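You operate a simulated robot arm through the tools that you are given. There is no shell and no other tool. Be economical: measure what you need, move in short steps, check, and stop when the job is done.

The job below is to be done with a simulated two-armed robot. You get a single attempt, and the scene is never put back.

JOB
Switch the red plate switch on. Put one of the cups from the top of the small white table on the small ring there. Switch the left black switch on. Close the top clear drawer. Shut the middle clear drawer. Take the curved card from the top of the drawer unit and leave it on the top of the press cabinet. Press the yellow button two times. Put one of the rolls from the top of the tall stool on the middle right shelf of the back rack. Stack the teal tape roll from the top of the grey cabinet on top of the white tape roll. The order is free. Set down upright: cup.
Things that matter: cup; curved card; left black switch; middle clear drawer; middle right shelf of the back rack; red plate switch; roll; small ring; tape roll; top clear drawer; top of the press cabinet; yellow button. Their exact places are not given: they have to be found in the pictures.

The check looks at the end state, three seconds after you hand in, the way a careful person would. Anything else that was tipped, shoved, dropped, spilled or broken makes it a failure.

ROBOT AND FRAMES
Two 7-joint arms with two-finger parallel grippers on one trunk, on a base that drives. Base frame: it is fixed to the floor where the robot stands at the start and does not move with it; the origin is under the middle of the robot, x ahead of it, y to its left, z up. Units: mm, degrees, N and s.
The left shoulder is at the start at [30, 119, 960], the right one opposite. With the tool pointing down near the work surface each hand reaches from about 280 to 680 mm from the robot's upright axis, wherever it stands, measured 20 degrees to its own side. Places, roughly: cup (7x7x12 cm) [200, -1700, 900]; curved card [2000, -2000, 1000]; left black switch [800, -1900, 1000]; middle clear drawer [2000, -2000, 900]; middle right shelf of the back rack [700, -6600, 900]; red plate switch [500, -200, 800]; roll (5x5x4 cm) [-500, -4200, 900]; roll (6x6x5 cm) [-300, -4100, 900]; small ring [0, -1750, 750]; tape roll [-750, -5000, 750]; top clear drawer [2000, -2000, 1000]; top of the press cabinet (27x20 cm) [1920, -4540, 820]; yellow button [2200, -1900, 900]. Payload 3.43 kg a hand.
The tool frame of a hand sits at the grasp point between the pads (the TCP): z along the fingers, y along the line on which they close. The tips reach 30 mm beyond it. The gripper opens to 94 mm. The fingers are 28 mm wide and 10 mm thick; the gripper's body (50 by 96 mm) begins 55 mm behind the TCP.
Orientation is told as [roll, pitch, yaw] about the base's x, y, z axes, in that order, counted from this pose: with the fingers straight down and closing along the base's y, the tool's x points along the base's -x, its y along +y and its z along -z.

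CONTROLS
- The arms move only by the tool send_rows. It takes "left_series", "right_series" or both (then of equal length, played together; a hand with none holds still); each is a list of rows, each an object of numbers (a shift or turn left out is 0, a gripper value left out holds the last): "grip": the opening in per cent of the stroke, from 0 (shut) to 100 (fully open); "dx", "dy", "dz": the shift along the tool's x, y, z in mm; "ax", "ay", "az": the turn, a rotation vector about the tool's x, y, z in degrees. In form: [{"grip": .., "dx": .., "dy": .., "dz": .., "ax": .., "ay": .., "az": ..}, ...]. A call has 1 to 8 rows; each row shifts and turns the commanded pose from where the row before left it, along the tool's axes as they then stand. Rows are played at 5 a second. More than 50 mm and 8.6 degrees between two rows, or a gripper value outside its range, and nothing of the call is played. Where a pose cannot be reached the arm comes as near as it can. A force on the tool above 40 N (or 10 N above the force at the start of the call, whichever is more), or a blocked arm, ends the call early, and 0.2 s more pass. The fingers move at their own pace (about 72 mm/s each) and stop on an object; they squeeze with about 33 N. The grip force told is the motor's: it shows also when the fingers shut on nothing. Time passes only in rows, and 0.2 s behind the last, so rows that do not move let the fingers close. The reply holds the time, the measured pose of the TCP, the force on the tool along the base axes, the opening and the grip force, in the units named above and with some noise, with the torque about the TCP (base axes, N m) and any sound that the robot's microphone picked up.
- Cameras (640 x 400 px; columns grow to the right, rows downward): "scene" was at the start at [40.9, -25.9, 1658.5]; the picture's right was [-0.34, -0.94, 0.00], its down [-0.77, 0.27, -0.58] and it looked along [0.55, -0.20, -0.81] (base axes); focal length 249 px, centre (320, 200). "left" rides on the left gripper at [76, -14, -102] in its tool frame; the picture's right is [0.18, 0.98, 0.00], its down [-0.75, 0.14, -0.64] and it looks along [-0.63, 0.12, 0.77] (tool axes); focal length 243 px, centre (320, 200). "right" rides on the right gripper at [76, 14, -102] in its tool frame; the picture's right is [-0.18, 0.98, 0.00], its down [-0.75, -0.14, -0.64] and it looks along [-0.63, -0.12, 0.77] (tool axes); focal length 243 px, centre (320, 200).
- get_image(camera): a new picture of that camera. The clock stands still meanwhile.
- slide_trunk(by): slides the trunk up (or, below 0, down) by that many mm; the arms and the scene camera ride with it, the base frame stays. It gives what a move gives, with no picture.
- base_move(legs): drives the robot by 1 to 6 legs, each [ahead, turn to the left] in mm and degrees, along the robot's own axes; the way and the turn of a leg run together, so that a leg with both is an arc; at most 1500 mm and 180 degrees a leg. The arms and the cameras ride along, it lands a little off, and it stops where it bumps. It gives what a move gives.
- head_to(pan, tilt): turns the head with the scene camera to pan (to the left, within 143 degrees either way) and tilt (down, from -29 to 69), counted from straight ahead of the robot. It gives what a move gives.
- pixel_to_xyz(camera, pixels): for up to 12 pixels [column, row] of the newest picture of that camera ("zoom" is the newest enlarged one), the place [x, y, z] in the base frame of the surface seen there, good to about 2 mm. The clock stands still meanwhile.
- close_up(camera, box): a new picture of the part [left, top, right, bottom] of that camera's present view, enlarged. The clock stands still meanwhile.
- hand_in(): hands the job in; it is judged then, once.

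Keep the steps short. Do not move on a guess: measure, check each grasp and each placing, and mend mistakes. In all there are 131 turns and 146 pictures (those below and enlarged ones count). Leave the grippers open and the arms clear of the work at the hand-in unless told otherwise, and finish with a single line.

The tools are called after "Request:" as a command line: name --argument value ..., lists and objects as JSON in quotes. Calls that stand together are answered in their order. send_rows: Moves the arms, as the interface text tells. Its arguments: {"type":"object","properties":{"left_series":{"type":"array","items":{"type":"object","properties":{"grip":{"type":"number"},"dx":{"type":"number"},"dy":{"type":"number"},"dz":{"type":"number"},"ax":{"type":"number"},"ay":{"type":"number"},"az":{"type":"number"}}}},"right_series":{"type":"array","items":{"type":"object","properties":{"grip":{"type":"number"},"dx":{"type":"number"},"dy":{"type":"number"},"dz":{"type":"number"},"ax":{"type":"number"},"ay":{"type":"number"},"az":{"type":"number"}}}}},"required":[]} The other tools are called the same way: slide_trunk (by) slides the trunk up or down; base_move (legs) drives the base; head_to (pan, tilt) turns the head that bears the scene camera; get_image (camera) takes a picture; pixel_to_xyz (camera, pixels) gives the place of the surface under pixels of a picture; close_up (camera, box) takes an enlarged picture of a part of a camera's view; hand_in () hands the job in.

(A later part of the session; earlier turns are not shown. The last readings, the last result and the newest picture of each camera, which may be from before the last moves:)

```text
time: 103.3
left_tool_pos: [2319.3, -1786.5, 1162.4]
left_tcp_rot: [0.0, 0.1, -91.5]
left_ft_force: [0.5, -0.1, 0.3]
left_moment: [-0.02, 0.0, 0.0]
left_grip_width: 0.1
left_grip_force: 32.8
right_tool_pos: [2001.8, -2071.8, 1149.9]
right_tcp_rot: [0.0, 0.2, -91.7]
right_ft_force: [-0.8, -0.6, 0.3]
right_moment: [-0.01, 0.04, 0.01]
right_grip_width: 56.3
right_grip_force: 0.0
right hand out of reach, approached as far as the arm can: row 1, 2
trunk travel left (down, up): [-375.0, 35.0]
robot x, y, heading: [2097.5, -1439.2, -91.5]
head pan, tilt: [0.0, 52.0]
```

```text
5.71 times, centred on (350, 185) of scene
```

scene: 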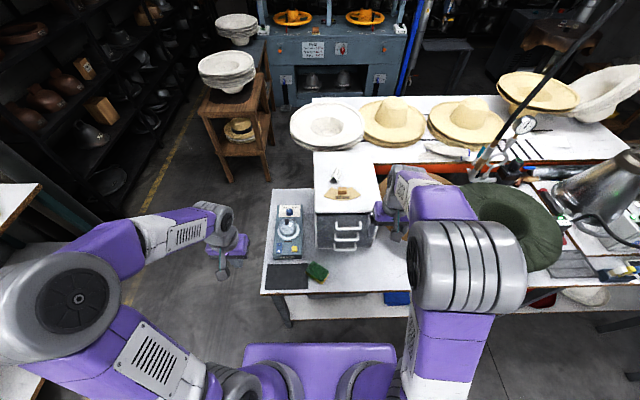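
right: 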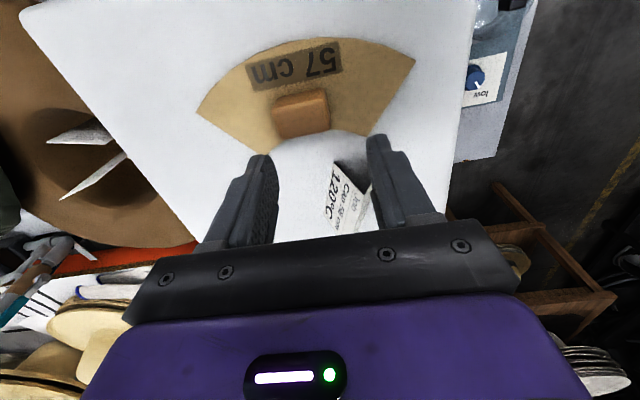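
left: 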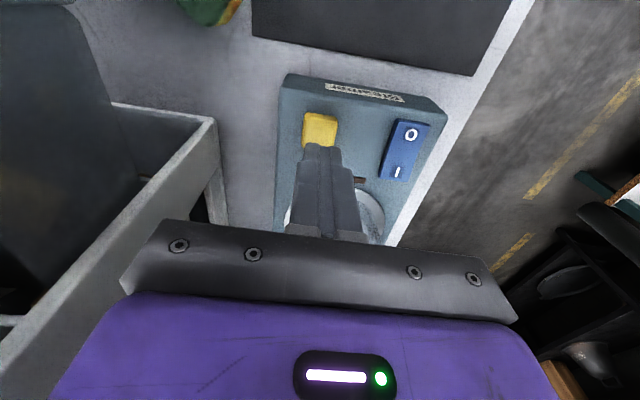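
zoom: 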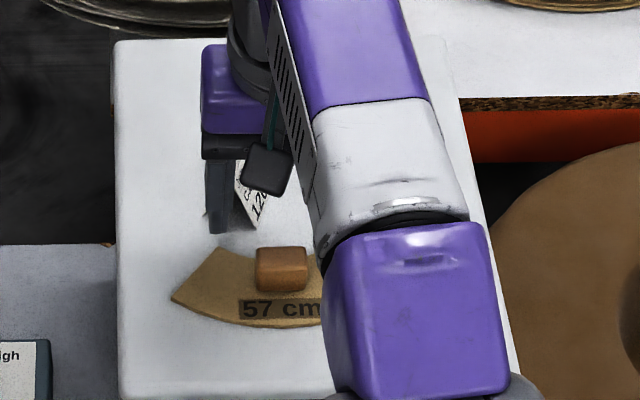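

The hand ended 24 mm too far forward (the command was ahead of reach). I move it straight back and align over the block.

Request:
send_rows --right_series '[{"dz": -10}, {"dx": 12, "dy": -1.5}, {"dx": 12, "dy": -1.5}, {}]'

Request:
get_image --camera "right"

Request:
close_up --camera "scene" --box '[300, 150, 400, 220]'

```text
time: 104.3
left_tool_pos: [2319.7, -1786.2, 1161.5]
left_tcp_rot: [0.0, 0.1, -91.5]
left_ft_force: [-0.1, -0.8, 0.4]
left_moment: [0.03, 0.02, 0.02]
left_grip_width: 0.0
left_grip_force: 33.2
right_tool_pos: [2002.0, -2070.0, 1160.6]
right_tcp_rot: [0.0, 0.3, -91.6]
right_ft_force: [0.3, -0.3, -0.1]
right_moment: [0.01, 0.02, 0.02]
right_grip_width: 56.4
right_grip_force: 0.0
right hand out of reach, approached as far as the arm can: row 2, 3
trunk travel left (down, up): [-375.0, 35.0]
robot x, y, heading: [2098.6, -1436.3, -91.4]
head pan, tilt: [0.0, 52.0]
```

```text
83 pictures are left
```

right: 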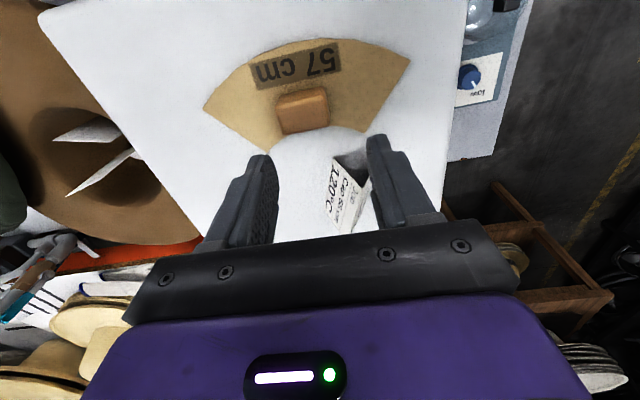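

```text
5.71 times, centred on (350, 185) of scene
```

zoom: 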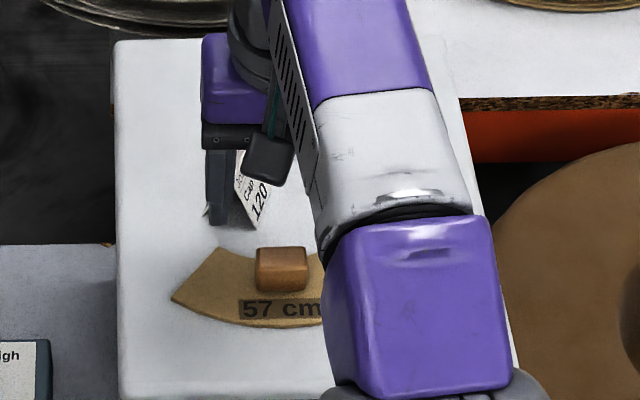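

The arm seems stuck near a limit. I raise and pull it back more to free it.

Request:
send_rows --right_series '[{"dz": -40}, {"dx": 45}, {"dx": 45}, {}]'

```text
time: 105.3
left_tool_pos: [2319.2, -1785.4, 1161.8]
left_tcp_rot: [0.0, 0.0, -91.5]
left_ft_force: [-0.2, 0.3, 0.1]
left_moment: [-0.01, 0.02, 0.0]
left_grip_width: 0.0
left_grip_force: 33.3
right_tool_pos: [2004.4, -1972.7, 1199.2]
right_tcp_rot: [0.2, 0.0, -91.5]
right_ft_force: [0.0, 0.6, 0.2]
right_moment: [-0.02, 0.02, 0.01]
right_grip_width: 56.2
right_grip_force: 0.1
right hand out of reach, approached as far as the arm can: row 1
trunk travel left (down, up): [-375.0, 35.0]
robot x, y, heading: [2093.9, -1437.1, -91.4]
head pan, tilt: [0.0, 52.0]
```

Free again. I raise the trunk 35 mm and drive 35 mm closer to gain reach.

Request:
slide_trunk --by 35

Request:
base_move --legs '[[35, 0]]'

```text
time: 106.1
left_tool_pos: [2319.8, -1786.8, 1197.4]
left_tcp_rot: [0.0, 0.0, -91.5]
left_ft_force: [-0.9, 0.1, -0.2]
left_moment: [-0.03, 0.01, 0.01]
left_grip_width: 0.2
left_grip_force: 32.9
right_tool_pos: [2004.0, -1972.2, 1233.6]
right_tcp_rot: [0.2, 0.1, -91.6]
right_ft_force: [0.4, 0.3, -0.1]
right_moment: [-0.01, 0.0, 0.02]
right_grip_width: 56.4
right_grip_force: 0.0
trunk travel left (down, up): [-410.0, 0.0]
robot x, y, heading: [2091.4, -1439.8, -91.3]
head pan, tilt: [0.0, 52.0]
```

```text
time: 107.0
left_tool_pos: [2318.4, -1818.3, 1196.8]
left_tcp_rot: [-0.1, -0.2, -91.4]
left_ft_force: [-0.1, 0.2, 0.2]
left_moment: [0.04, -0.01, -0.02]
left_grip_width: 0.0
left_grip_force: 32.8
right_tool_pos: [2003.6, -2005.0, 1236.2]
right_tcp_rot: [0.1, 0.0, -91.5]
right_ft_force: [0.4, 1.0, 0.5]
right_moment: [0.01, 0.0, -0.01]
right_grip_width: 56.5
right_grip_force: 0.1
trunk travel left (down, up): [-410.0, 0.0]
robot x, y, heading: [2094.9, -1471.8, -91.3]
head pan, tilt: [0.0, 52.0]
```

Request:
send_rows --right_series '[{"dz": 40}, {"dz": 25}, {"dx": -22, "dy": -3}, {"dx": -21, "dy": -3}, {}]'

Request:
get_image --camera "right"

```text
time: 108.2
left_tool_pos: [2319.0, -1820.4, 1196.6]
left_tcp_rot: [0.0, 0.0, -91.5]
left_ft_force: [-0.5, 0.0, 0.3]
left_moment: [-0.01, 0.0, -0.01]
left_grip_width: 0.0
left_grip_force: 32.5
right_tool_pos: [1996.0, -2049.8, 1168.6]
right_tcp_rot: [0.1, 0.0, -91.5]
right_ft_force: [0.1, -0.6, -0.5]
right_moment: [0.01, 0.0, -0.01]
right_grip_width: 56.8
right_grip_force: 0.1
trunk travel left (down, up): [-410.0, 0.0]
robot x, y, heading: [2094.9, -1472.8, -91.4]
head pan, tilt: [0.0, 52.0]
```

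```text
81 pictures are left
```

right: 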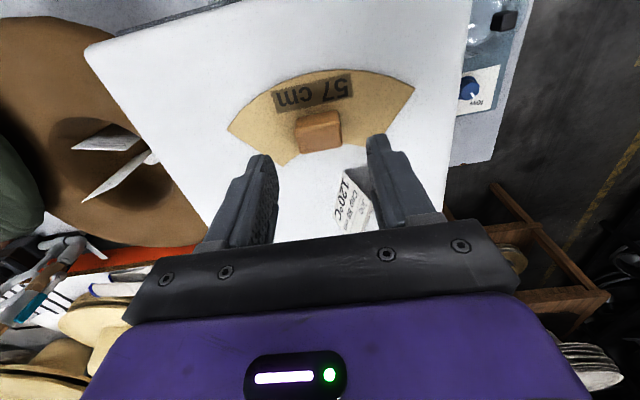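

Aligned. Descending 41 mm and closing on the block.

Request:
send_rows --right_series '[{"dz": 20, "dy": 2.5, "dx": 1.5}, {"dz": 15}, {"dz": 6}, {"grip": 0}, {}, {}, {}]'

Request:
get_image --camera "right"

```text
time: 109.8
left_tool_pos: [2318.9, -1820.5, 1196.6]
left_tcp_rot: [-0.1, 0.0, -91.5]
left_ft_force: [-0.4, 0.3, 0.0]
left_moment: [0.0, 0.03, -0.02]
left_grip_width: 0.2
left_grip_force: 32.6
right_tool_pos: [1998.5, -2049.1, 1127.4]
right_tcp_rot: [0.1, 0.1, -91.4]
right_ft_force: [-0.2, -0.2, 0.4]
right_moment: [-0.01, 0.07, 0.03]
right_grip_width: 30.5
right_grip_force: 32.7
trunk travel left (down, up): [-410.0, 0.0]
robot x, y, heading: [2096.2, -1469.6, -91.6]
head pan, tilt: [0.0, 52.0]
```

```text
80 pictures are left
```

right: 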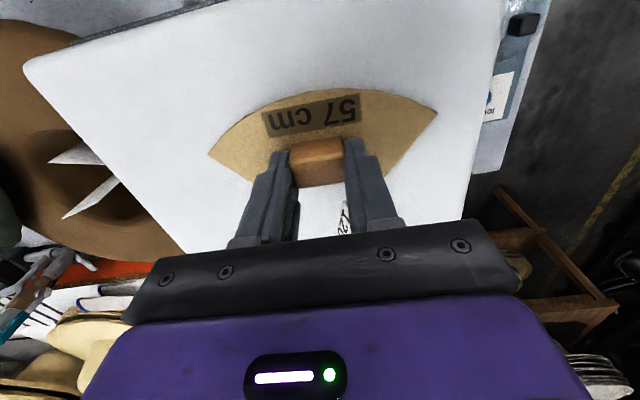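

Gripped (30.5 mm). Lifting 60 mm, pulling back, and checking.

Request:
send_rows --right_series '[{"dz": -15}, {"dz": -20}, {"dz": -20}, {"dx": 40, "dz": -15}, {"dx": 45}, {"dx": 45}, {"dx": 45}, {"dx": 45}]'

Request:
get_image --camera "scene"

```text
time: 111.6
left_tool_pos: [2316.8, -1819.9, 1197.2]
left_tcp_rot: [0.1, -0.1, -91.5]
left_ft_force: [-0.1, 0.4, -0.2]
left_moment: [-0.01, 0.01, 0.02]
left_grip_width: 0.2
left_grip_force: 33.2
right_tool_pos: [2005.0, -1825.8, 1198.2]
right_tcp_rot: [0.1, 0.0, -91.5]
right_ft_force: [-0.1, -0.5, -0.3]
right_moment: [-0.05, 0.0, 0.0]
right_grip_width: 31.0
right_grip_force: 33.2
trunk travel left (down, up): [-410.0, 0.0]
robot x, y, heading: [2098.5, -1470.9, -91.3]
head pan, tilt: [0.0, 52.0]
```

```text
79 pictures are left
```

scene: 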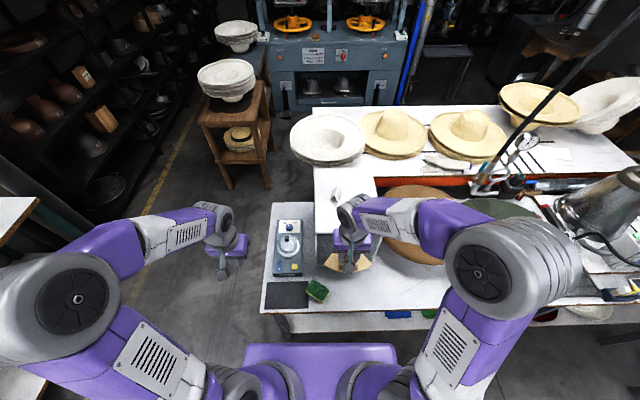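

The card is held. Now I map the way to the press: measuring points in this picture.

Request:
pixel_to_xyz --camera "scene" --pixels '[[185, 180], [230, 185], [205, 125], [265, 155], [110, 200], [160, 130], [285, 100], [340, 60], [390, 95], [268, 190], [185, 60], [295, 24]]'

Request:
head_to --pan 10 --tilt 20

Request:
get_image --camera "scene"

```text
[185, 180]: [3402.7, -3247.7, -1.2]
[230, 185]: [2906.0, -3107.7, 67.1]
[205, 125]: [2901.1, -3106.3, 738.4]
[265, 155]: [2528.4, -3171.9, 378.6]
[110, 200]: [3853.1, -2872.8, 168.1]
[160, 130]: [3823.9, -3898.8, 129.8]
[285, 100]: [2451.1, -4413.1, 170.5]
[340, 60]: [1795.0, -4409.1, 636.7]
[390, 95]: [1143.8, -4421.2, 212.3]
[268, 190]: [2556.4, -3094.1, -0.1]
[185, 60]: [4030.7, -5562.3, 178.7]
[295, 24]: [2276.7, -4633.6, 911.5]
```

```text
time: 112.5
left_tool_pos: [2318.5, -1820.7, 1197.5]
left_tcp_rot: [0.0, 0.0, -91.5]
left_ft_force: [0.3, 0.2, -0.6]
left_moment: [0.03, 0.01, 0.0]
left_grip_width: 0.0
left_grip_force: 33.4
right_tool_pos: [2005.3, -1828.6, 1196.6]
right_tcp_rot: [0.0, 0.1, -91.4]
right_ft_force: [-0.6, -0.5, -0.9]
right_moment: [-0.05, 0.01, 0.0]
right_grip_width: 30.5
right_grip_force: 33.2
trunk travel left (down, up): [-410.0, 0.0]
robot x, y, heading: [2093.0, -1470.5, -91.4]
head pan, tilt: [10.0, 20.0]
```

```text
78 pictures are left
```

scene: 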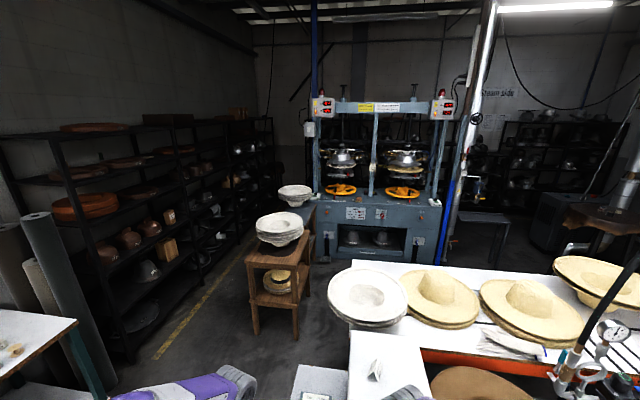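

Request:
close_up --camera "scene" --box '[230, 90, 490, 290]'

Request:
pixel_to_xyz --camera "scene" --pixels '[[309, 265], [300, 337], [255, 330], [309, 295], [320, 262], [440, 262], [380, 250], [342, 207], [330, 270], [360, 265], [500, 260], [222, 300]]'

```text
2.00 times, centred on (360, 190) of scene
```

zoom: 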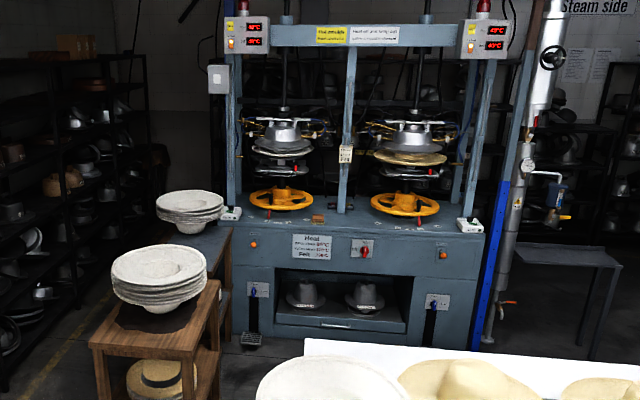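

```text
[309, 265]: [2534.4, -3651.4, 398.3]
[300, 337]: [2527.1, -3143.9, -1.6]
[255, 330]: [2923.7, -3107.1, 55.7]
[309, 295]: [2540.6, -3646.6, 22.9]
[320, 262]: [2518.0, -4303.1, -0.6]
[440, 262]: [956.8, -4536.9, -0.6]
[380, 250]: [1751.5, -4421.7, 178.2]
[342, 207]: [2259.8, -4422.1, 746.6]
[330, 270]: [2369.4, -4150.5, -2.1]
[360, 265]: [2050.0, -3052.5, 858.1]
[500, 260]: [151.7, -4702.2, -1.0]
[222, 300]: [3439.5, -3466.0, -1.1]
```

The press top between the two moulds is the target; eastern access is narrow, so I take the western aisle. Backing off, turning right and driving to x≈-650.

Request:
base_move --legs '[[-420, 0], [0, -90], [1400, 0], [1350, 0], [0, 91]]'

Request:
head_to --pan 0 --tilt 25

Request:
get_image --camera "scene"

```text
time: 135.8
left_tool_pos: [-466.1, -1292.8, 1197.3]
left_tcp_rot: [0.1, 0.0, -93.6]
left_ft_force: [-0.5, 0.4, -0.1]
left_moment: [0.0, -0.06, 0.03]
left_grip_width: 0.0
left_grip_force: 33.1
right_tool_pos: [-780.0, -1289.0, 1197.1]
right_tcp_rot: [0.1, 0.1, -93.6]
right_ft_force: [-0.4, 0.0, 0.4]
right_moment: [0.01, 0.02, -0.02]
right_grip_width: 31.1
right_grip_force: 33.2
trunk travel left (down, up): [-410.0, 0.0]
robot x, y, heading: [-680.2, -934.3, -93.8]
head pan, tilt: [10.0, 20.0]
```

```text
time: 136.6
left_tool_pos: [-467.4, -1293.4, 1197.1]
left_tcp_rot: [0.0, 0.0, -93.6]
left_ft_force: [0.3, -0.4, 1.0]
left_moment: [0.04, 0.02, 0.01]
left_grip_width: 0.0
left_grip_force: 33.1
right_tool_pos: [-780.9, -1288.9, 1196.9]
right_tcp_rot: [0.1, 0.1, -93.5]
right_ft_force: [-0.1, 0.0, -0.4]
right_moment: [-0.01, -0.03, -0.02]
right_grip_width: 30.5
right_grip_force: 32.8
trunk travel left (down, up): [-410.0, 0.0]
robot x, y, heading: [-677.9, -935.9, -93.6]
head pan, tilt: [0.0, 25.0]
```

```text
76 pictures are left
```

scene: 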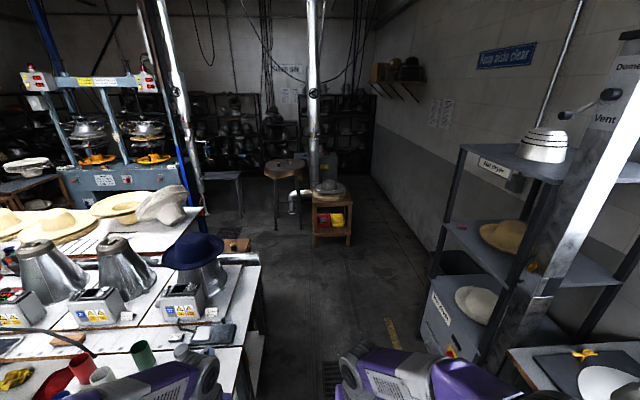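

Request:
close_up --camera "scene" --box '[190, 140, 430, 290]'

Request:
pixel_to_xyz --camera "scene" --pixels '[[317, 245], [350, 240], [335, 195], [285, 168], [276, 230], [255, 360], [440, 260], [313, 225], [238, 215], [300, 300], [205, 210], [425, 300]]'

```text
2.67 times, centred on (310, 215) of scene
```

zoom: 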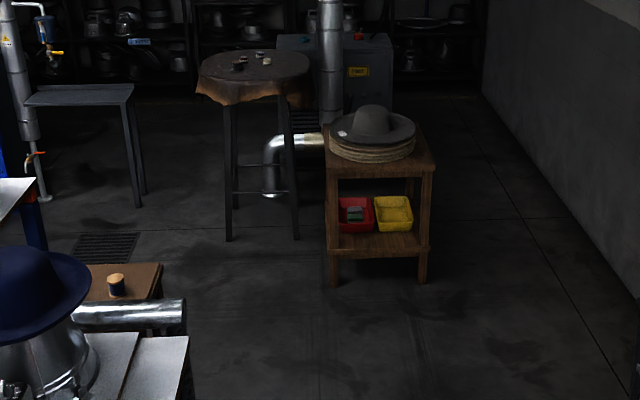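

```text
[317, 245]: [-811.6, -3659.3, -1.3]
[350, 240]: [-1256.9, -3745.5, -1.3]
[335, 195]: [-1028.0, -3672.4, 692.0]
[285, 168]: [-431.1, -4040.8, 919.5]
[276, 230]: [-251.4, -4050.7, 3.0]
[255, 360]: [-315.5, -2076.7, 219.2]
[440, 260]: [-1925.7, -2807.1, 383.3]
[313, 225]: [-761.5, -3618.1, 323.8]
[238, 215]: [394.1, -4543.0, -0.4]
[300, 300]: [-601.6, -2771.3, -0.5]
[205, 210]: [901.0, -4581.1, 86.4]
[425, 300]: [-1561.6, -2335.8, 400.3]
```

I drive south along the west aisle to y≈-3100, then look east.

Request:
base_move --legs '[[1100, 0], [1060, 0]]'

Request:
head_to --pan 60 --tilt 30

Request:
get_image --camera "scene"

```text
time: 147.2
left_tool_pos: [-632.7, -3442.7, 1196.6]
left_tcp_rot: [0.0, 0.0, -94.0]
left_ft_force: [0.8, -0.6, 0.3]
left_moment: [0.0, -0.03, -0.01]
left_grip_width: 0.0
left_grip_force: 33.1
right_tool_pos: [-945.2, -3437.5, 1197.3]
right_tcp_rot: [0.0, 0.0, -94.0]
right_ft_force: [0.3, 0.9, -0.3]
right_moment: [0.03, -0.03, 0.0]
right_grip_width: 30.6
right_grip_force: 33.2
trunk travel left (down, up): [-410.0, 0.0]
robot x, y, heading: [-838.1, -3087.7, -94.2]
head pan, tilt: [0.0, 25.0]
```

```text
time: 148.5
left_tool_pos: [-631.6, -3444.8, 1197.5]
left_tcp_rot: [0.0, 0.0, -93.9]
left_ft_force: [0.1, 0.6, 0.1]
left_moment: [-0.02, 0.01, 0.03]
left_grip_width: 0.0
left_grip_force: 32.4
right_tool_pos: [-944.3, -3437.1, 1197.8]
right_tcp_rot: [0.1, 0.0, -94.1]
right_ft_force: [0.1, -0.3, -0.4]
right_moment: [-0.01, -0.03, -0.04]
right_grip_width: 30.9
right_grip_force: 32.6
trunk travel left (down, up): [-410.0, 0.0]
robot x, y, heading: [-838.3, -3086.6, -94.2]
head pan, tilt: [60.0, 30.0]
```

```text
74 pictures are left
```

scene: 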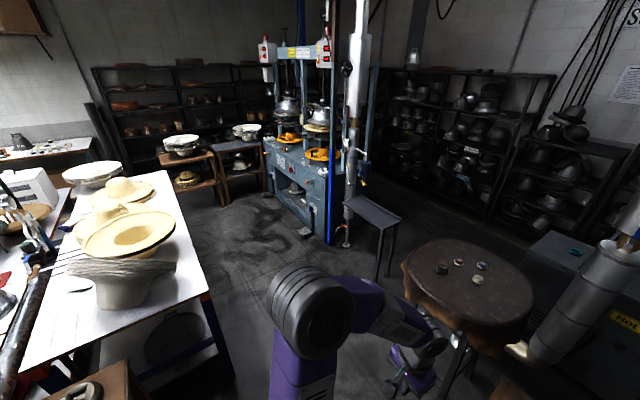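

Request:
pixel_to_xyz --camera "scene" --pixels '[[205, 292], [160, 172], [347, 205], [401, 218], [376, 280], [404, 265], [470, 265], [440, 245], [305, 235], [330, 245], [262, 195], [300, 165]]'

Request:
close_up --camera "scene" --box '[220, 60, 400, 250]'

Request:
close_up --camera "scene" --box '[390, 30, 640, 350]'

```text
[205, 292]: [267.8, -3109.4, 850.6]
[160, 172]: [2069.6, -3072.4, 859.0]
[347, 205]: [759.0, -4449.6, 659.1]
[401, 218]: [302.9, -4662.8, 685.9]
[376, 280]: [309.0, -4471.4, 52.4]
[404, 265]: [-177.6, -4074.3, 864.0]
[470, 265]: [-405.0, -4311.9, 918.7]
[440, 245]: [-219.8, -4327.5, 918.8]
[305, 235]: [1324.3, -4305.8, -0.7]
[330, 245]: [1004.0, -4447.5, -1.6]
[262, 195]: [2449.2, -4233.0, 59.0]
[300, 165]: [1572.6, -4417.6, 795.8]
```

```text
2.11 times, centred on (310, 155) of scene
```

zoom: 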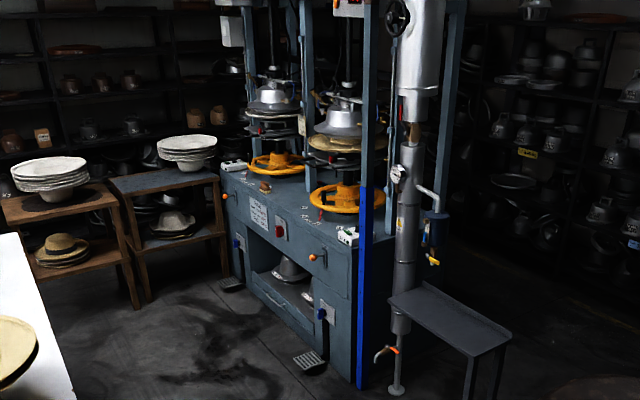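

```text
1.25 times, centred on (515, 190) of scene
```

zoom: 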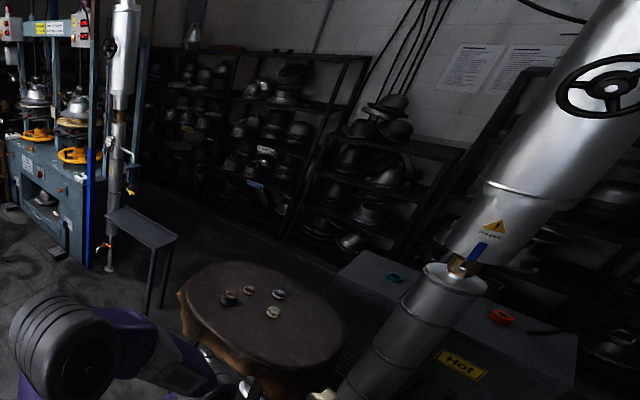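

The route east is clear along y≈-3550 between bench 2 (edge y≈-3109) and the stool/press. Driving there.

Request:
base_move --legs '[[0, 69], [1090, 0], [0, 25]]'

```text
time: 158.4
left_tool_pos: [492.4, -3283.1, 1198.0]
left_tcp_rot: [0.0, 0.0, 1.0]
left_ft_force: [0.4, -0.1, 0.1]
left_moment: [-0.01, -0.01, 0.01]
left_grip_width: 0.0
left_grip_force: 33.1
right_tool_pos: [514.0, -3597.2, 1197.8]
right_tcp_rot: [0.1, 0.1, 0.8]
right_ft_force: [-0.2, 0.3, -0.8]
right_moment: [0.03, -0.02, 0.01]
right_grip_width: 30.6
right_grip_force: 33.1
trunk travel left (down, up): [-410.0, 0.0]
robot x, y, heading: [154.9, -3521.5, 0.6]
head pan, tilt: [60.0, 30.0]
```

Request:
base_move --legs '[[1400, 0], [450, 0], [0, -90.6], [150, 0]]'

Request:
head_to --pan 0 --tilt 42

Request:
get_image --camera "scene"

```text
time: 172.6
left_tool_pos: [2238.9, -4011.1, 1198.3]
left_tcp_rot: [0.0, -0.1, -91.8]
left_ft_force: [-0.2, 0.3, -0.1]
left_moment: [0.0, 0.03, 0.02]
left_grip_width: 0.0
left_grip_force: 32.2
right_tool_pos: [1925.7, -4018.1, 1196.8]
right_tcp_rot: [0.1, 0.1, -91.8]
right_ft_force: [-0.2, -0.6, -0.1]
right_moment: [0.02, -0.02, -0.02]
right_grip_width: 30.9
right_grip_force: 32.7
trunk travel left (down, up): [-410.0, 0.0]
robot x, y, heading: [2019.8, -3666.0, -92.0]
head pan, tilt: [60.0, 30.0]
```

```text
time: 173.9
left_tool_pos: [2239.1, -4011.5, 1197.2]
left_tcp_rot: [0.0, 0.0, -91.8]
left_ft_force: [-0.6, 0.2, -0.5]
left_moment: [-0.02, 0.0, 0.03]
left_grip_width: 0.0
left_grip_force: 32.8
right_tool_pos: [1926.9, -4017.3, 1198.4]
right_tcp_rot: [0.1, 0.1, -91.8]
right_ft_force: [0.3, -1.4, -0.5]
right_moment: [-0.01, 0.02, -0.01]
right_grip_width: 30.7
right_grip_force: 33.5
trunk travel left (down, up): [-410.0, 0.0]
robot x, y, heading: [2015.2, -3661.2, -91.9]
head pan, tilt: [0.0, 42.0]
```

```text
71 pictures are left
```

scene: 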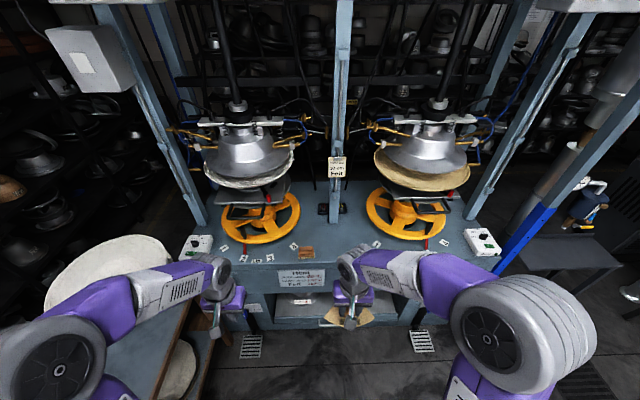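

Request:
close_up --camera "scene" --box '[230, 180, 410, 290]'

Request:
pixel_to_xyz --camera "scene" --pixels '[[320, 240], [306, 250], [340, 240], [300, 230], [365, 225], [320, 260], [335, 215], [320, 200], [280, 250], [370, 245], [300, 200], [350, 250]]'

```text
3.56 times, centred on (320, 235) of scene
```

zoom: 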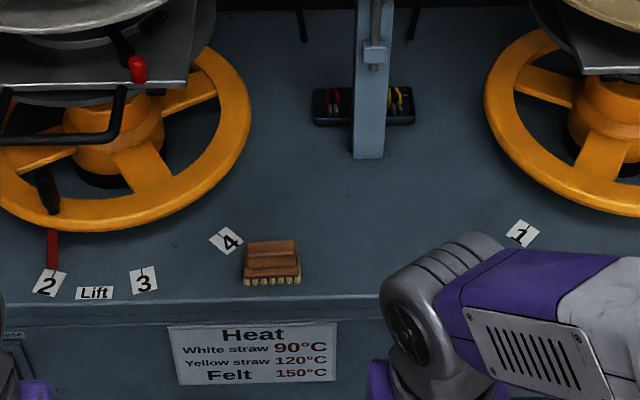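

```text
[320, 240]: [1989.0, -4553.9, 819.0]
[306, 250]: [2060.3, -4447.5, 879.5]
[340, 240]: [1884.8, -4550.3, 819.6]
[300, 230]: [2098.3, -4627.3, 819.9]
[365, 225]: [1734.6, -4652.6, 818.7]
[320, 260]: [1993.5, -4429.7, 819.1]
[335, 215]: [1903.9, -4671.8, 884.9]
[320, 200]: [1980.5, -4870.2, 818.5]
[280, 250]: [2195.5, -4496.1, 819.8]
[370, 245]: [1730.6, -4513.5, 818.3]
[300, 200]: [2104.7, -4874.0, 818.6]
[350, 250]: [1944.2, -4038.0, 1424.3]
```

Free spot on the press top at about (1920,-4545), z=819. Driving 290 mm closer and lowering the trunk 150 mm.

Request:
base_move --legs '[[290, 0]]'

Request:
slide_trunk --by -150

Request:
head_to --pan -5 --tilt 50

Request:
get_image --camera "scene"

```text
time: 175.9
left_tool_pos: [2227.8, -4298.1, 1198.5]
left_tcp_rot: [-0.1, 0.0, -91.9]
left_ft_force: [0.1, -0.1, -0.7]
left_moment: [-0.02, 0.02, 0.03]
left_grip_width: 0.0
left_grip_force: 32.7
right_tool_pos: [1915.2, -4303.3, 1198.6]
right_tcp_rot: [0.0, 0.2, -92.0]
right_ft_force: [-0.1, 0.0, -0.5]
right_moment: [0.0, -0.01, -0.03]
right_grip_width: 30.8
right_grip_force: 33.0
trunk travel left (down, up): [-410.0, 0.0]
robot x, y, heading: [2009.3, -3947.3, -92.0]
head pan, tilt: [0.0, 42.0]
```

```text
time: 177.7
left_tool_pos: [2229.6, -4299.7, 1047.8]
left_tcp_rot: [0.0, -0.2, -91.9]
left_ft_force: [0.2, 0.1, -0.6]
left_moment: [0.01, 0.0, 0.01]
left_grip_width: 0.0
left_grip_force: 33.3
right_tool_pos: [1915.5, -4303.8, 1048.4]
right_tcp_rot: [0.1, 0.1, -92.0]
right_ft_force: [0.9, 0.1, -0.3]
right_moment: [0.0, -0.02, -0.02]
right_grip_width: 30.8
right_grip_force: 33.2
trunk travel left (down, up): [-260.0, 150.0]
robot x, y, heading: [2009.9, -3948.2, -92.2]
head pan, tilt: [0.0, 42.0]
```

```text
time: 178.4
left_tool_pos: [2228.1, -4297.4, 1046.8]
left_tcp_rot: [0.0, 0.0, -91.8]
left_ft_force: [0.0, -0.5, 0.4]
left_moment: [-0.01, 0.03, -0.02]
left_grip_width: 0.0
left_grip_force: 33.0
right_tool_pos: [1914.8, -4302.9, 1048.0]
right_tcp_rot: [0.1, 0.1, -92.1]
right_ft_force: [-0.1, 0.0, -0.3]
right_moment: [-0.04, -0.01, 0.0]
right_grip_width: 30.5
right_grip_force: 33.0
trunk travel left (down, up): [-260.0, 150.0]
robot x, y, heading: [2009.4, -3946.6, -91.9]
head pan, tilt: [-5.0, 50.0]
```

```text
69 pictures are left
```

scene: 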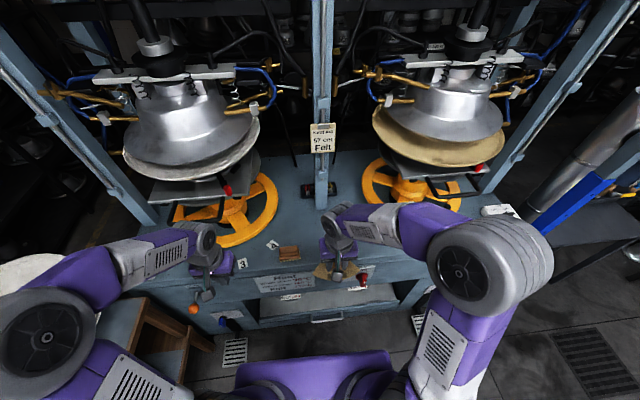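

Moving the card forward over the spot, then lowering most of the way.

Request:
send_rows --right_series '[{"dx": -42, "dy": 2, "dz": 15}, {"dx": -42, "dy": 2, "dz": 15}, {"dx": -42, "dy": 2, "dz": 15}, {"dx": -42, "dy": 2, "dz": 15}, {"dx": -42, "dy": 3, "dz": 15}, {"dx": -32, "dy": 2.5, "dz": 15}, {"dz": 35}, {"dz": 35}]'

Request:
close_up --camera "scene" --box '[260, 170, 400, 290]'

Request:
get_image --camera "right"

```text
time: 180.2
left_tool_pos: [2228.7, -4298.8, 1047.4]
left_tcp_rot: [0.0, 0.0, -91.9]
left_ft_force: [-0.1, -0.4, 0.0]
left_moment: [0.02, -0.01, -0.01]
left_grip_width: 0.0
left_grip_force: 32.7
right_tool_pos: [1919.4, -4546.6, 886.7]
right_tcp_rot: [0.1, 0.0, -92.0]
right_ft_force: [-1.6, -0.5, -0.2]
right_moment: [0.03, 0.03, 0.02]
right_grip_width: 30.8
right_grip_force: 32.8
trunk travel left (down, up): [-260.0, 150.0]
robot x, y, heading: [2006.9, -3950.7, -92.1]
head pan, tilt: [-5.0, 50.0]
```

```text
3.33 times, centred on (330, 230) of scene
```

zoom: 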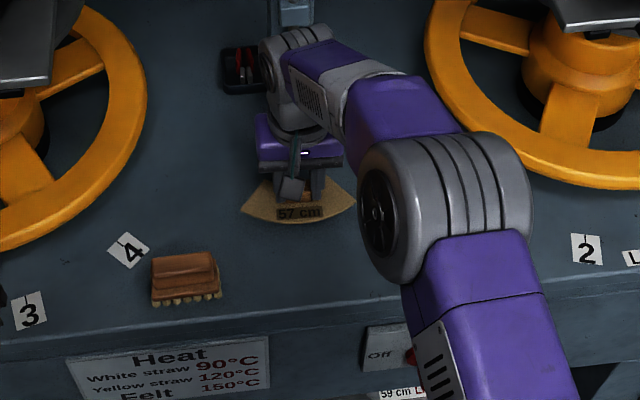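

```text
67 pictures are left
```

right: 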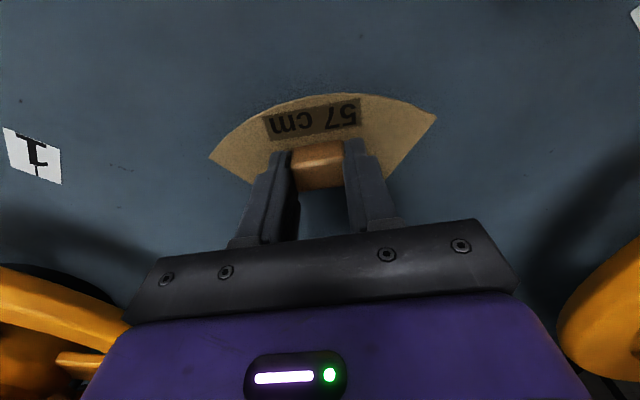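

Clear. Lowering the last ~29 mm.

Request:
send_rows --right_series '[{"dz": 15}, {"dz": 8}, {"dz": 3}, {"dz": 2}, {"dz": 1}]'

Request:
send_rows --right_series '[{"grip": 60}, {}, {}, {"dz": -20}, {"dz": -40}, {"dz": -45}, {"dz": -45}]'

Request:
get_image --camera "right"

```text
time: 181.4
left_tool_pos: [2228.9, -4297.9, 1047.0]
left_tcp_rot: [0.0, -0.1, -91.9]
left_ft_force: [-0.1, 0.4, 0.2]
left_moment: [0.03, -0.01, -0.02]
left_grip_width: 0.0
left_grip_force: 32.8
right_tool_pos: [1919.3, -4547.0, 858.6]
right_tcp_rot: [0.0, 0.2, -92.0]
right_ft_force: [-0.3, 0.9, -0.5]
right_moment: [0.0, -0.03, 0.01]
right_grip_width: 30.8
right_grip_force: 32.9
trunk travel left (down, up): [-260.0, 150.0]
robot x, y, heading: [2007.5, -3948.0, -91.9]
head pan, tilt: [-5.0, 50.0]
```

```text
time: 183.0
left_tool_pos: [2228.9, -4297.9, 1046.9]
left_tcp_rot: [0.0, 0.0, -91.8]
left_ft_force: [-0.1, -0.8, -0.8]
left_moment: [-0.04, 0.0, 0.01]
left_grip_width: 0.0
left_grip_force: 33.4
right_tool_pos: [1919.3, -4543.7, 1007.3]
right_tcp_rot: [0.1, 0.1, -91.9]
right_ft_force: [-0.1, 0.1, 0.4]
right_moment: [0.0, -0.02, -0.01]
right_grip_width: 56.2
right_grip_force: 0.0
trunk travel left (down, up): [-260.0, 150.0]
robot x, y, heading: [2007.4, -3955.5, -92.1]
head pan, tilt: [-5.0, 50.0]
```

```text
66 pictures are left
```

right: 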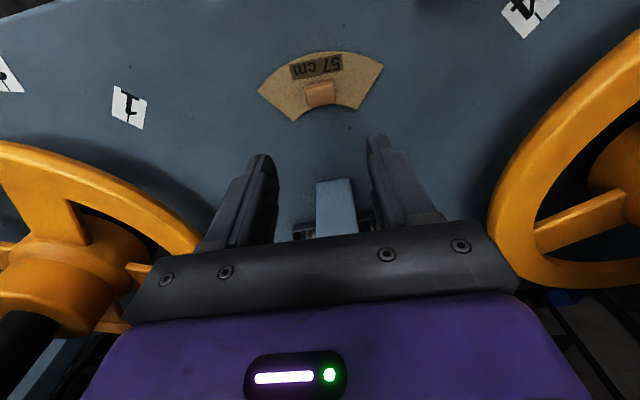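

The card lies flat on the press top. Retracting, then driving west to the stool.

Request:
send_rows --right_series '[{"dz": -40}, {"dx": 45}, {"dx": 45}, {"dx": 45}, {"dx": 45}, {"dx": 45}]'

Request:
base_move --legs '[[-430, 0], [0, -88], [1400, 0], [930, 0], [0, 90]]'

Request:
head_to --pan 0 --tilt 40

Request:
get_image --camera "scene"

```text
time: 184.4
left_tool_pos: [2228.2, -4298.5, 1046.1]
left_tcp_rot: [-0.1, 0.0, -91.9]
left_ft_force: [0.4, 0.4, 0.7]
left_moment: [-0.04, 0.02, 0.01]
left_grip_width: 0.2
left_grip_force: 32.5
right_tool_pos: [1930.8, -4318.8, 1049.0]
right_tcp_rot: [0.2, 0.0, -91.9]
right_ft_force: [0.0, 1.1, -0.3]
right_moment: [0.02, -0.01, 0.03]
right_grip_width: 56.5
right_grip_force: 0.0
trunk travel left (down, up): [-260.0, 150.0]
robot x, y, heading: [2010.3, -3948.4, -92.1]
head pan, tilt: [-5.0, 50.0]
```

```text
time: 205.7
left_tool_pos: [-95.8, -3827.0, 1046.7]
left_tcp_rot: [0.0, 0.0, -90.6]
left_ft_force: [0.3, -0.4, -0.8]
left_moment: [-0.04, 0.0, 0.01]
left_grip_width: 0.4
left_grip_force: 32.1
right_tool_pos: [-393.4, -3856.4, 1047.3]
right_tcp_rot: [0.0, 0.1, -90.5]
right_ft_force: [-0.7, -0.8, -0.2]
right_moment: [-0.04, 0.0, 0.03]
right_grip_width: 56.2
right_grip_force: 0.1
trunk travel left (down, up): [-260.0, 150.0]
robot x, y, heading: [-322.4, -3485.0, -91.0]
head pan, tilt: [-5.0, 50.0]
```

```text
time: 206.4
left_tool_pos: [-95.4, -3828.0, 1046.4]
left_tcp_rot: [-0.1, -0.1, -90.6]
left_ft_force: [-0.3, -0.7, 0.7]
left_moment: [0.01, 0.03, 0.02]
left_grip_width: 0.3
left_grip_force: 33.0
right_tool_pos: [-394.0, -3856.9, 1048.2]
right_tcp_rot: [0.1, 0.1, -90.6]
right_ft_force: [0.9, 0.3, 0.2]
right_moment: [0.01, 0.0, -0.03]
right_grip_width: 56.3
right_grip_force: 0.1
trunk travel left (down, up): [-260.0, 150.0]
robot x, y, heading: [-322.1, -3483.3, -90.6]
head pan, tilt: [0.0, 40.0]
```

```text
65 pictures are left
```

scene: 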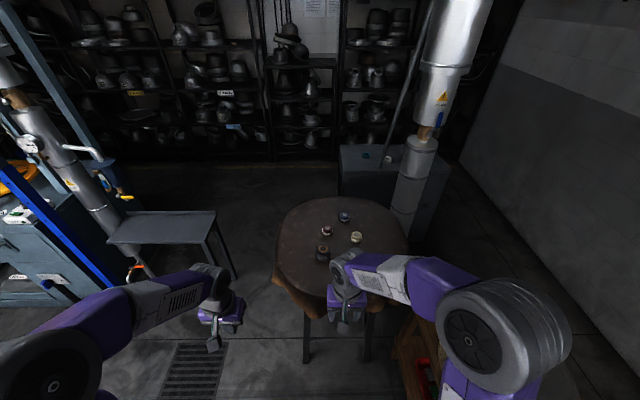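

Request:
close_up --camera "scene" --box '[270, 190, 410, 280]'

Request:
pixel_to_xyz --camera "zoom" --pixels '[[260, 180], [345, 120], [395, 218], [245, 280], [300, 150], [260, 170], [395, 210], [345, 115]]'

Request:
close_up --camera "scene" --box '[120, 20, 420, 180]'

Request:
close_up --camera "scene" --box '[330, 120, 470, 210]'

```text
4.44 times, centred on (340, 235) of scene
```

zoom: 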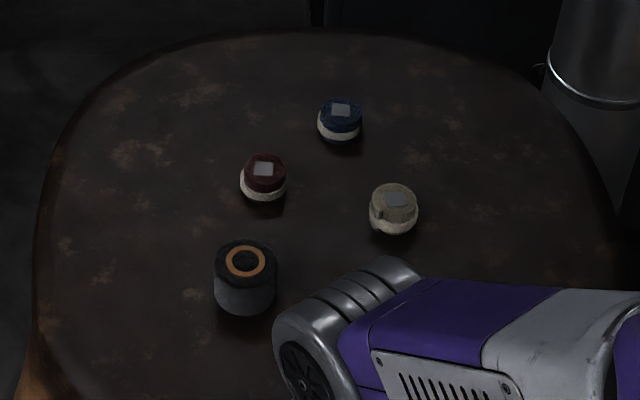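

```text
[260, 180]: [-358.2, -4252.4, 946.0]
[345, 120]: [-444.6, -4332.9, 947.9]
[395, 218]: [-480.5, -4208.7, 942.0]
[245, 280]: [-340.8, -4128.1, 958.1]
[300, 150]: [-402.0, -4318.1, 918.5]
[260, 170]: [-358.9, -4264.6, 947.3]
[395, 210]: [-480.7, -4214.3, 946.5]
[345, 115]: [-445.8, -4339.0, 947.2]
```

```text
2.13 times, centred on (270, 100) of scene
```

zoom: 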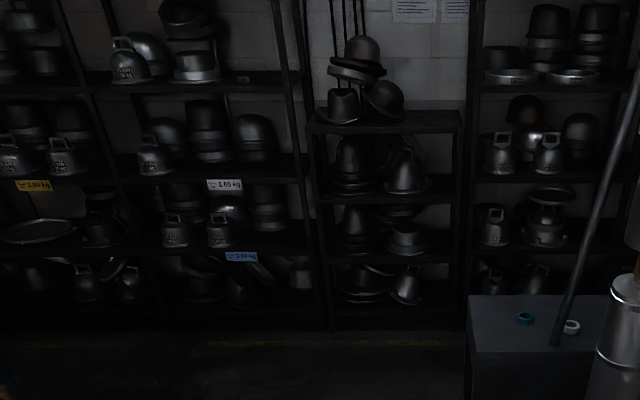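

```text
4.44 times, centred on (400, 165) of scene
```

zoom: 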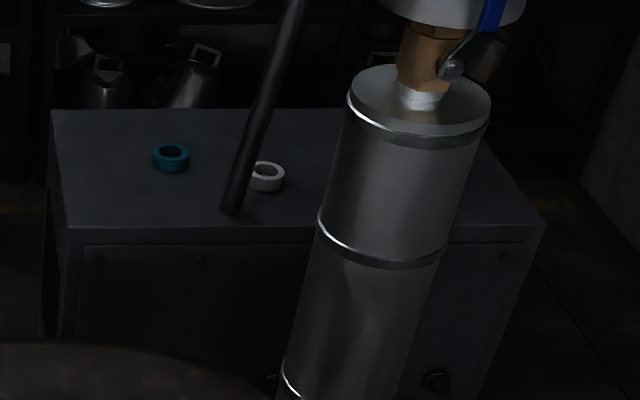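

The dark roll with the orange core at (-341,-4130) matches "6x6x5" and its listed place. I drive 90 mm closer and measure it.

Request:
base_move --legs '[[95, 0]]'

Request:
send_rows --right_series '[{"dy": -40, "dx": 20, "grip": 100}, {"dy": -40, "dx": 20}, {"dy": -30, "dx": 20}]'

Request:
close_up --camera "scene" --box '[270, 200, 370, 280]'

```text
time: 207.6
left_tool_pos: [-97.6, -3922.8, 1046.4]
left_tcp_rot: [0.0, 0.0, -90.8]
left_ft_force: [0.3, 0.2, 0.2]
left_moment: [0.0, -0.02, -0.01]
left_grip_width: 0.2
left_grip_force: 33.3
right_tool_pos: [-394.2, -3952.3, 1047.1]
right_tcp_rot: [0.2, 0.0, -90.7]
right_ft_force: [-0.5, -0.5, -0.2]
right_moment: [0.01, 0.01, 0.03]
right_grip_width: 56.6
right_grip_force: 0.1
trunk travel left (down, up): [-260.0, 150.0]
robot x, y, heading: [-325.6, -3572.4, -90.9]
head pan, tilt: [0.0, 40.0]
```

```text
time: 208.4
left_tool_pos: [-98.5, -3921.0, 1047.1]
left_tcp_rot: [0.0, -0.1, -90.8]
left_ft_force: [-0.1, 0.0, -0.1]
left_moment: [-0.03, 0.02, 0.0]
left_grip_width: 0.1
left_grip_force: 33.1
right_tool_pos: [-506.3, -3890.6, 1048.4]
right_tcp_rot: [0.2, 0.1, -90.7]
right_ft_force: [0.5, 0.1, 0.4]
right_moment: [-0.04, -0.02, -0.03]
right_grip_width: 93.9
right_grip_force: 0.1
trunk travel left (down, up): [-260.0, 150.0]
robot x, y, heading: [-324.0, -3579.6, -90.9]
head pan, tilt: [0.0, 40.0]
```

```text
5.00 times, centred on (320, 240) of scene
```

zoom: 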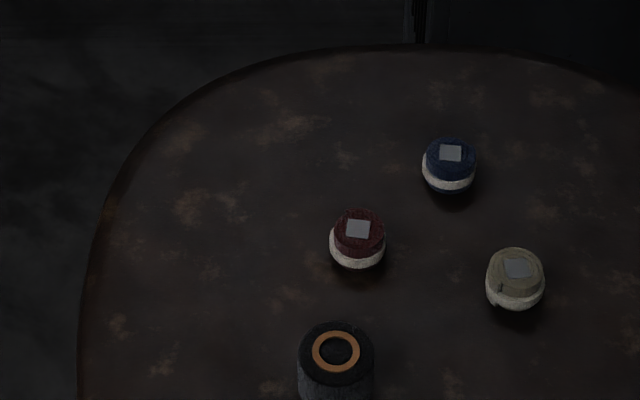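

Request:
close_up --camera "scene" --box '[315, 255, 359, 285]'

Request:
pixel_to_xyz --camera "zoom" --pixels '[[150, 170], [150, 230], [100, 190], [195, 190], [150, 150], [60, 200], [230, 200], [150, 280], [150, 330], [150, 135]]'

```text
13.33 times, centred on (337, 270) of scene
```

zoom: 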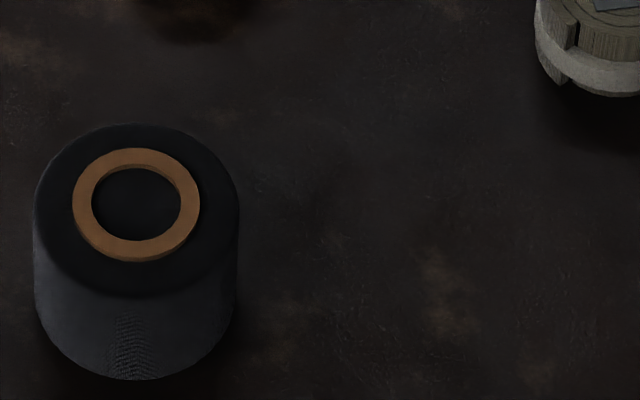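

```text
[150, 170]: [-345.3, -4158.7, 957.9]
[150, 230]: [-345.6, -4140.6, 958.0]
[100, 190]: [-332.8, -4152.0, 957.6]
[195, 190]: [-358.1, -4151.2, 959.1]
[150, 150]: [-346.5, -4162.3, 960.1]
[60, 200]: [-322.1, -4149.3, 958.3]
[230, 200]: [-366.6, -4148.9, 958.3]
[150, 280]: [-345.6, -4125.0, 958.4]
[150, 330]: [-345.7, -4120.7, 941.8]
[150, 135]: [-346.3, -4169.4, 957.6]
```

Roll centre (-342.5,-4147), top 958, Ø≈54. Moving the open right hand above it.

Request:
send_rows --right_series '[{"dx": -38, "dy": 25}, {"dx": -38, "dy": 25}, {"dx": -38, "dy": 25}, {"dx": -38, "dy": 25}, {"dx": -38, "dy": 25}, {"dx": -38, "dy": 25}, {"dx": -26, "dy": 16.6}, {"dz": 25}]'

Request:
get_image --camera "right"

```text
time: 210.2
left_tool_pos: [-97.1, -3923.6, 1046.7]
left_tcp_rot: [0.0, -0.2, -90.7]
left_ft_force: [-0.4, -0.7, -0.6]
left_moment: [0.03, 0.02, -0.03]
left_grip_width: 0.0
left_grip_force: 33.1
right_tool_pos: [-339.5, -4144.9, 1023.1]
right_tcp_rot: [0.0, 0.1, -90.6]
right_ft_force: [-1.3, 0.4, 0.9]
right_moment: [0.02, 0.01, -0.01]
right_grip_width: 94.0
right_grip_force: 0.0
trunk travel left (down, up): [-260.0, 150.0]
robot x, y, heading: [-322.7, -3580.5, -90.8]
head pan, tilt: [0.0, 40.0]
```

```text
59 pictures are left
```

right: 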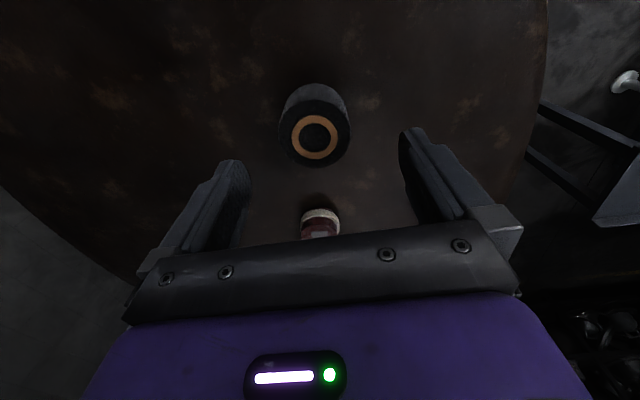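

Request:
send_rows --right_series '[{"dz": 30, "dy": -2, "dx": -2}, {"dz": 25}, {"dz": 13}, {"grip": 0}, {}, {}, {}]'

Request:
send_rows --right_series '[{"dz": -20}, {"dz": -40}, {"dz": -40}, {"dx": 40}, {"dx": 40}, {"dx": 45}, {"dx": 45}, {"dx": 40}]'

Request:
get_image --camera "right"

```text
time: 211.8
left_tool_pos: [-97.5, -3921.8, 1047.3]
left_tcp_rot: [0.0, -0.1, -90.7]
left_ft_force: [-0.5, 0.2, 0.4]
left_moment: [0.01, -0.02, -0.01]
left_grip_width: 0.0
left_grip_force: 33.0
right_tool_pos: [-342.5, -4146.5, 954.1]
right_tcp_rot: [0.1, 0.1, -90.8]
right_ft_force: [0.0, 0.1, 0.1]
right_moment: [0.0, -0.03, 0.02]
right_grip_width: 53.6
right_grip_force: 33.2
trunk travel left (down, up): [-260.0, 150.0]
robot x, y, heading: [-326.3, -3575.0, -90.9]
head pan, tilt: [0.0, 40.0]
```

```text
time: 213.6
left_tool_pos: [-97.0, -3923.2, 1046.8]
left_tcp_rot: [-0.1, -0.1, -90.7]
left_ft_force: [0.0, -0.2, 0.1]
left_moment: [-0.01, 0.01, 0.0]
left_grip_width: 0.4
left_grip_force: 33.0
right_tool_pos: [-340.9, -3939.4, 1058.1]
right_tcp_rot: [0.1, 0.0, -90.7]
right_ft_force: [0.7, 0.1, -0.8]
right_moment: [-0.04, 0.0, 0.03]
right_grip_width: 53.7
right_grip_force: 33.0
trunk travel left (down, up): [-260.0, 150.0]
robot x, y, heading: [-325.0, -3573.9, -90.7]
head pan, tilt: [0.0, 40.0]
```

```text
58 pictures are left
```

right: 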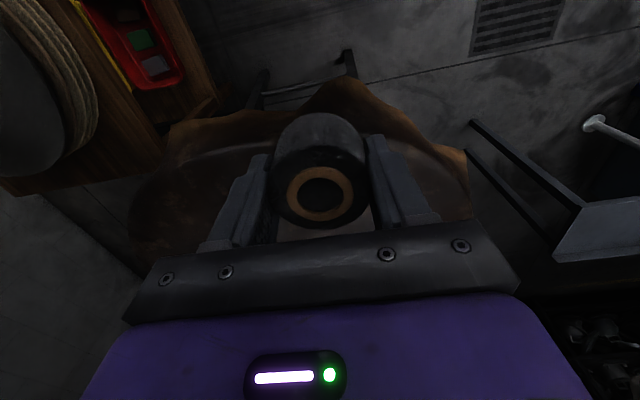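

The roll is held. Now looking for the back rack around (700,-6600).

Request:
head_to --pan 20 --tilt 15

Request:
get_image --camera "scene"

Request:
close_up --camera "scene" --box '[200, 80, 440, 240]'

Request:
pixel_to_xyz --camera "zoom" --pixels '[[200, 130], [330, 130], [200, 180], [330, 190], [200, 230], [330, 240], [370, 170], [100, 140], [450, 180], [120, 300], [250, 310], [440, 330]]'

```text
time: 214.5
left_tool_pos: [-96.9, -3922.3, 1046.8]
left_tcp_rot: [0.1, -0.1, -90.6]
left_ft_force: [1.0, -0.5, -0.4]
left_moment: [0.03, 0.02, 0.01]
left_grip_width: 0.1
left_grip_force: 32.8
right_tool_pos: [-339.8, -3941.4, 1056.9]
right_tcp_rot: [0.1, 0.1, -90.7]
right_ft_force: [0.5, 0.0, -1.0]
right_moment: [-0.02, 0.0, 0.01]
right_grip_width: 53.5
right_grip_force: 32.8
trunk travel left (down, up): [-260.0, 150.0]
robot x, y, heading: [-327.9, -3579.6, -90.4]
head pan, tilt: [20.0, 15.0]
```

```text
57 pictures are left
```

scene: 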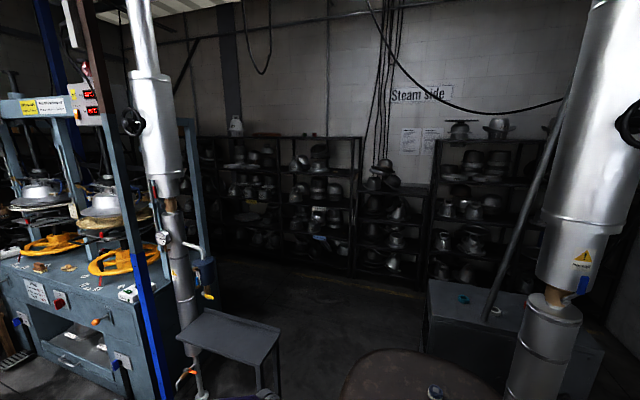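

```text
2.50 times, centred on (320, 160) of scene
```

zoom: 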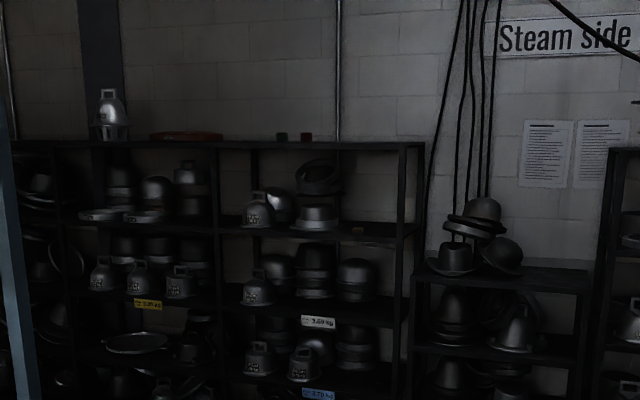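

```text
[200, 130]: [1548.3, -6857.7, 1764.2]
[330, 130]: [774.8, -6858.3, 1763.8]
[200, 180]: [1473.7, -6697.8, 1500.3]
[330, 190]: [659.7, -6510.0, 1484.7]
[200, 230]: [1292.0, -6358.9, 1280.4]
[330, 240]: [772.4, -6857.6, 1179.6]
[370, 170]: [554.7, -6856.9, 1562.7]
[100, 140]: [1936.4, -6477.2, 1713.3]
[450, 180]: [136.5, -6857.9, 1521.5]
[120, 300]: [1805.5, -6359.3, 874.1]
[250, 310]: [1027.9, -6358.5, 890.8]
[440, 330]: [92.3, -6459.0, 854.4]
```

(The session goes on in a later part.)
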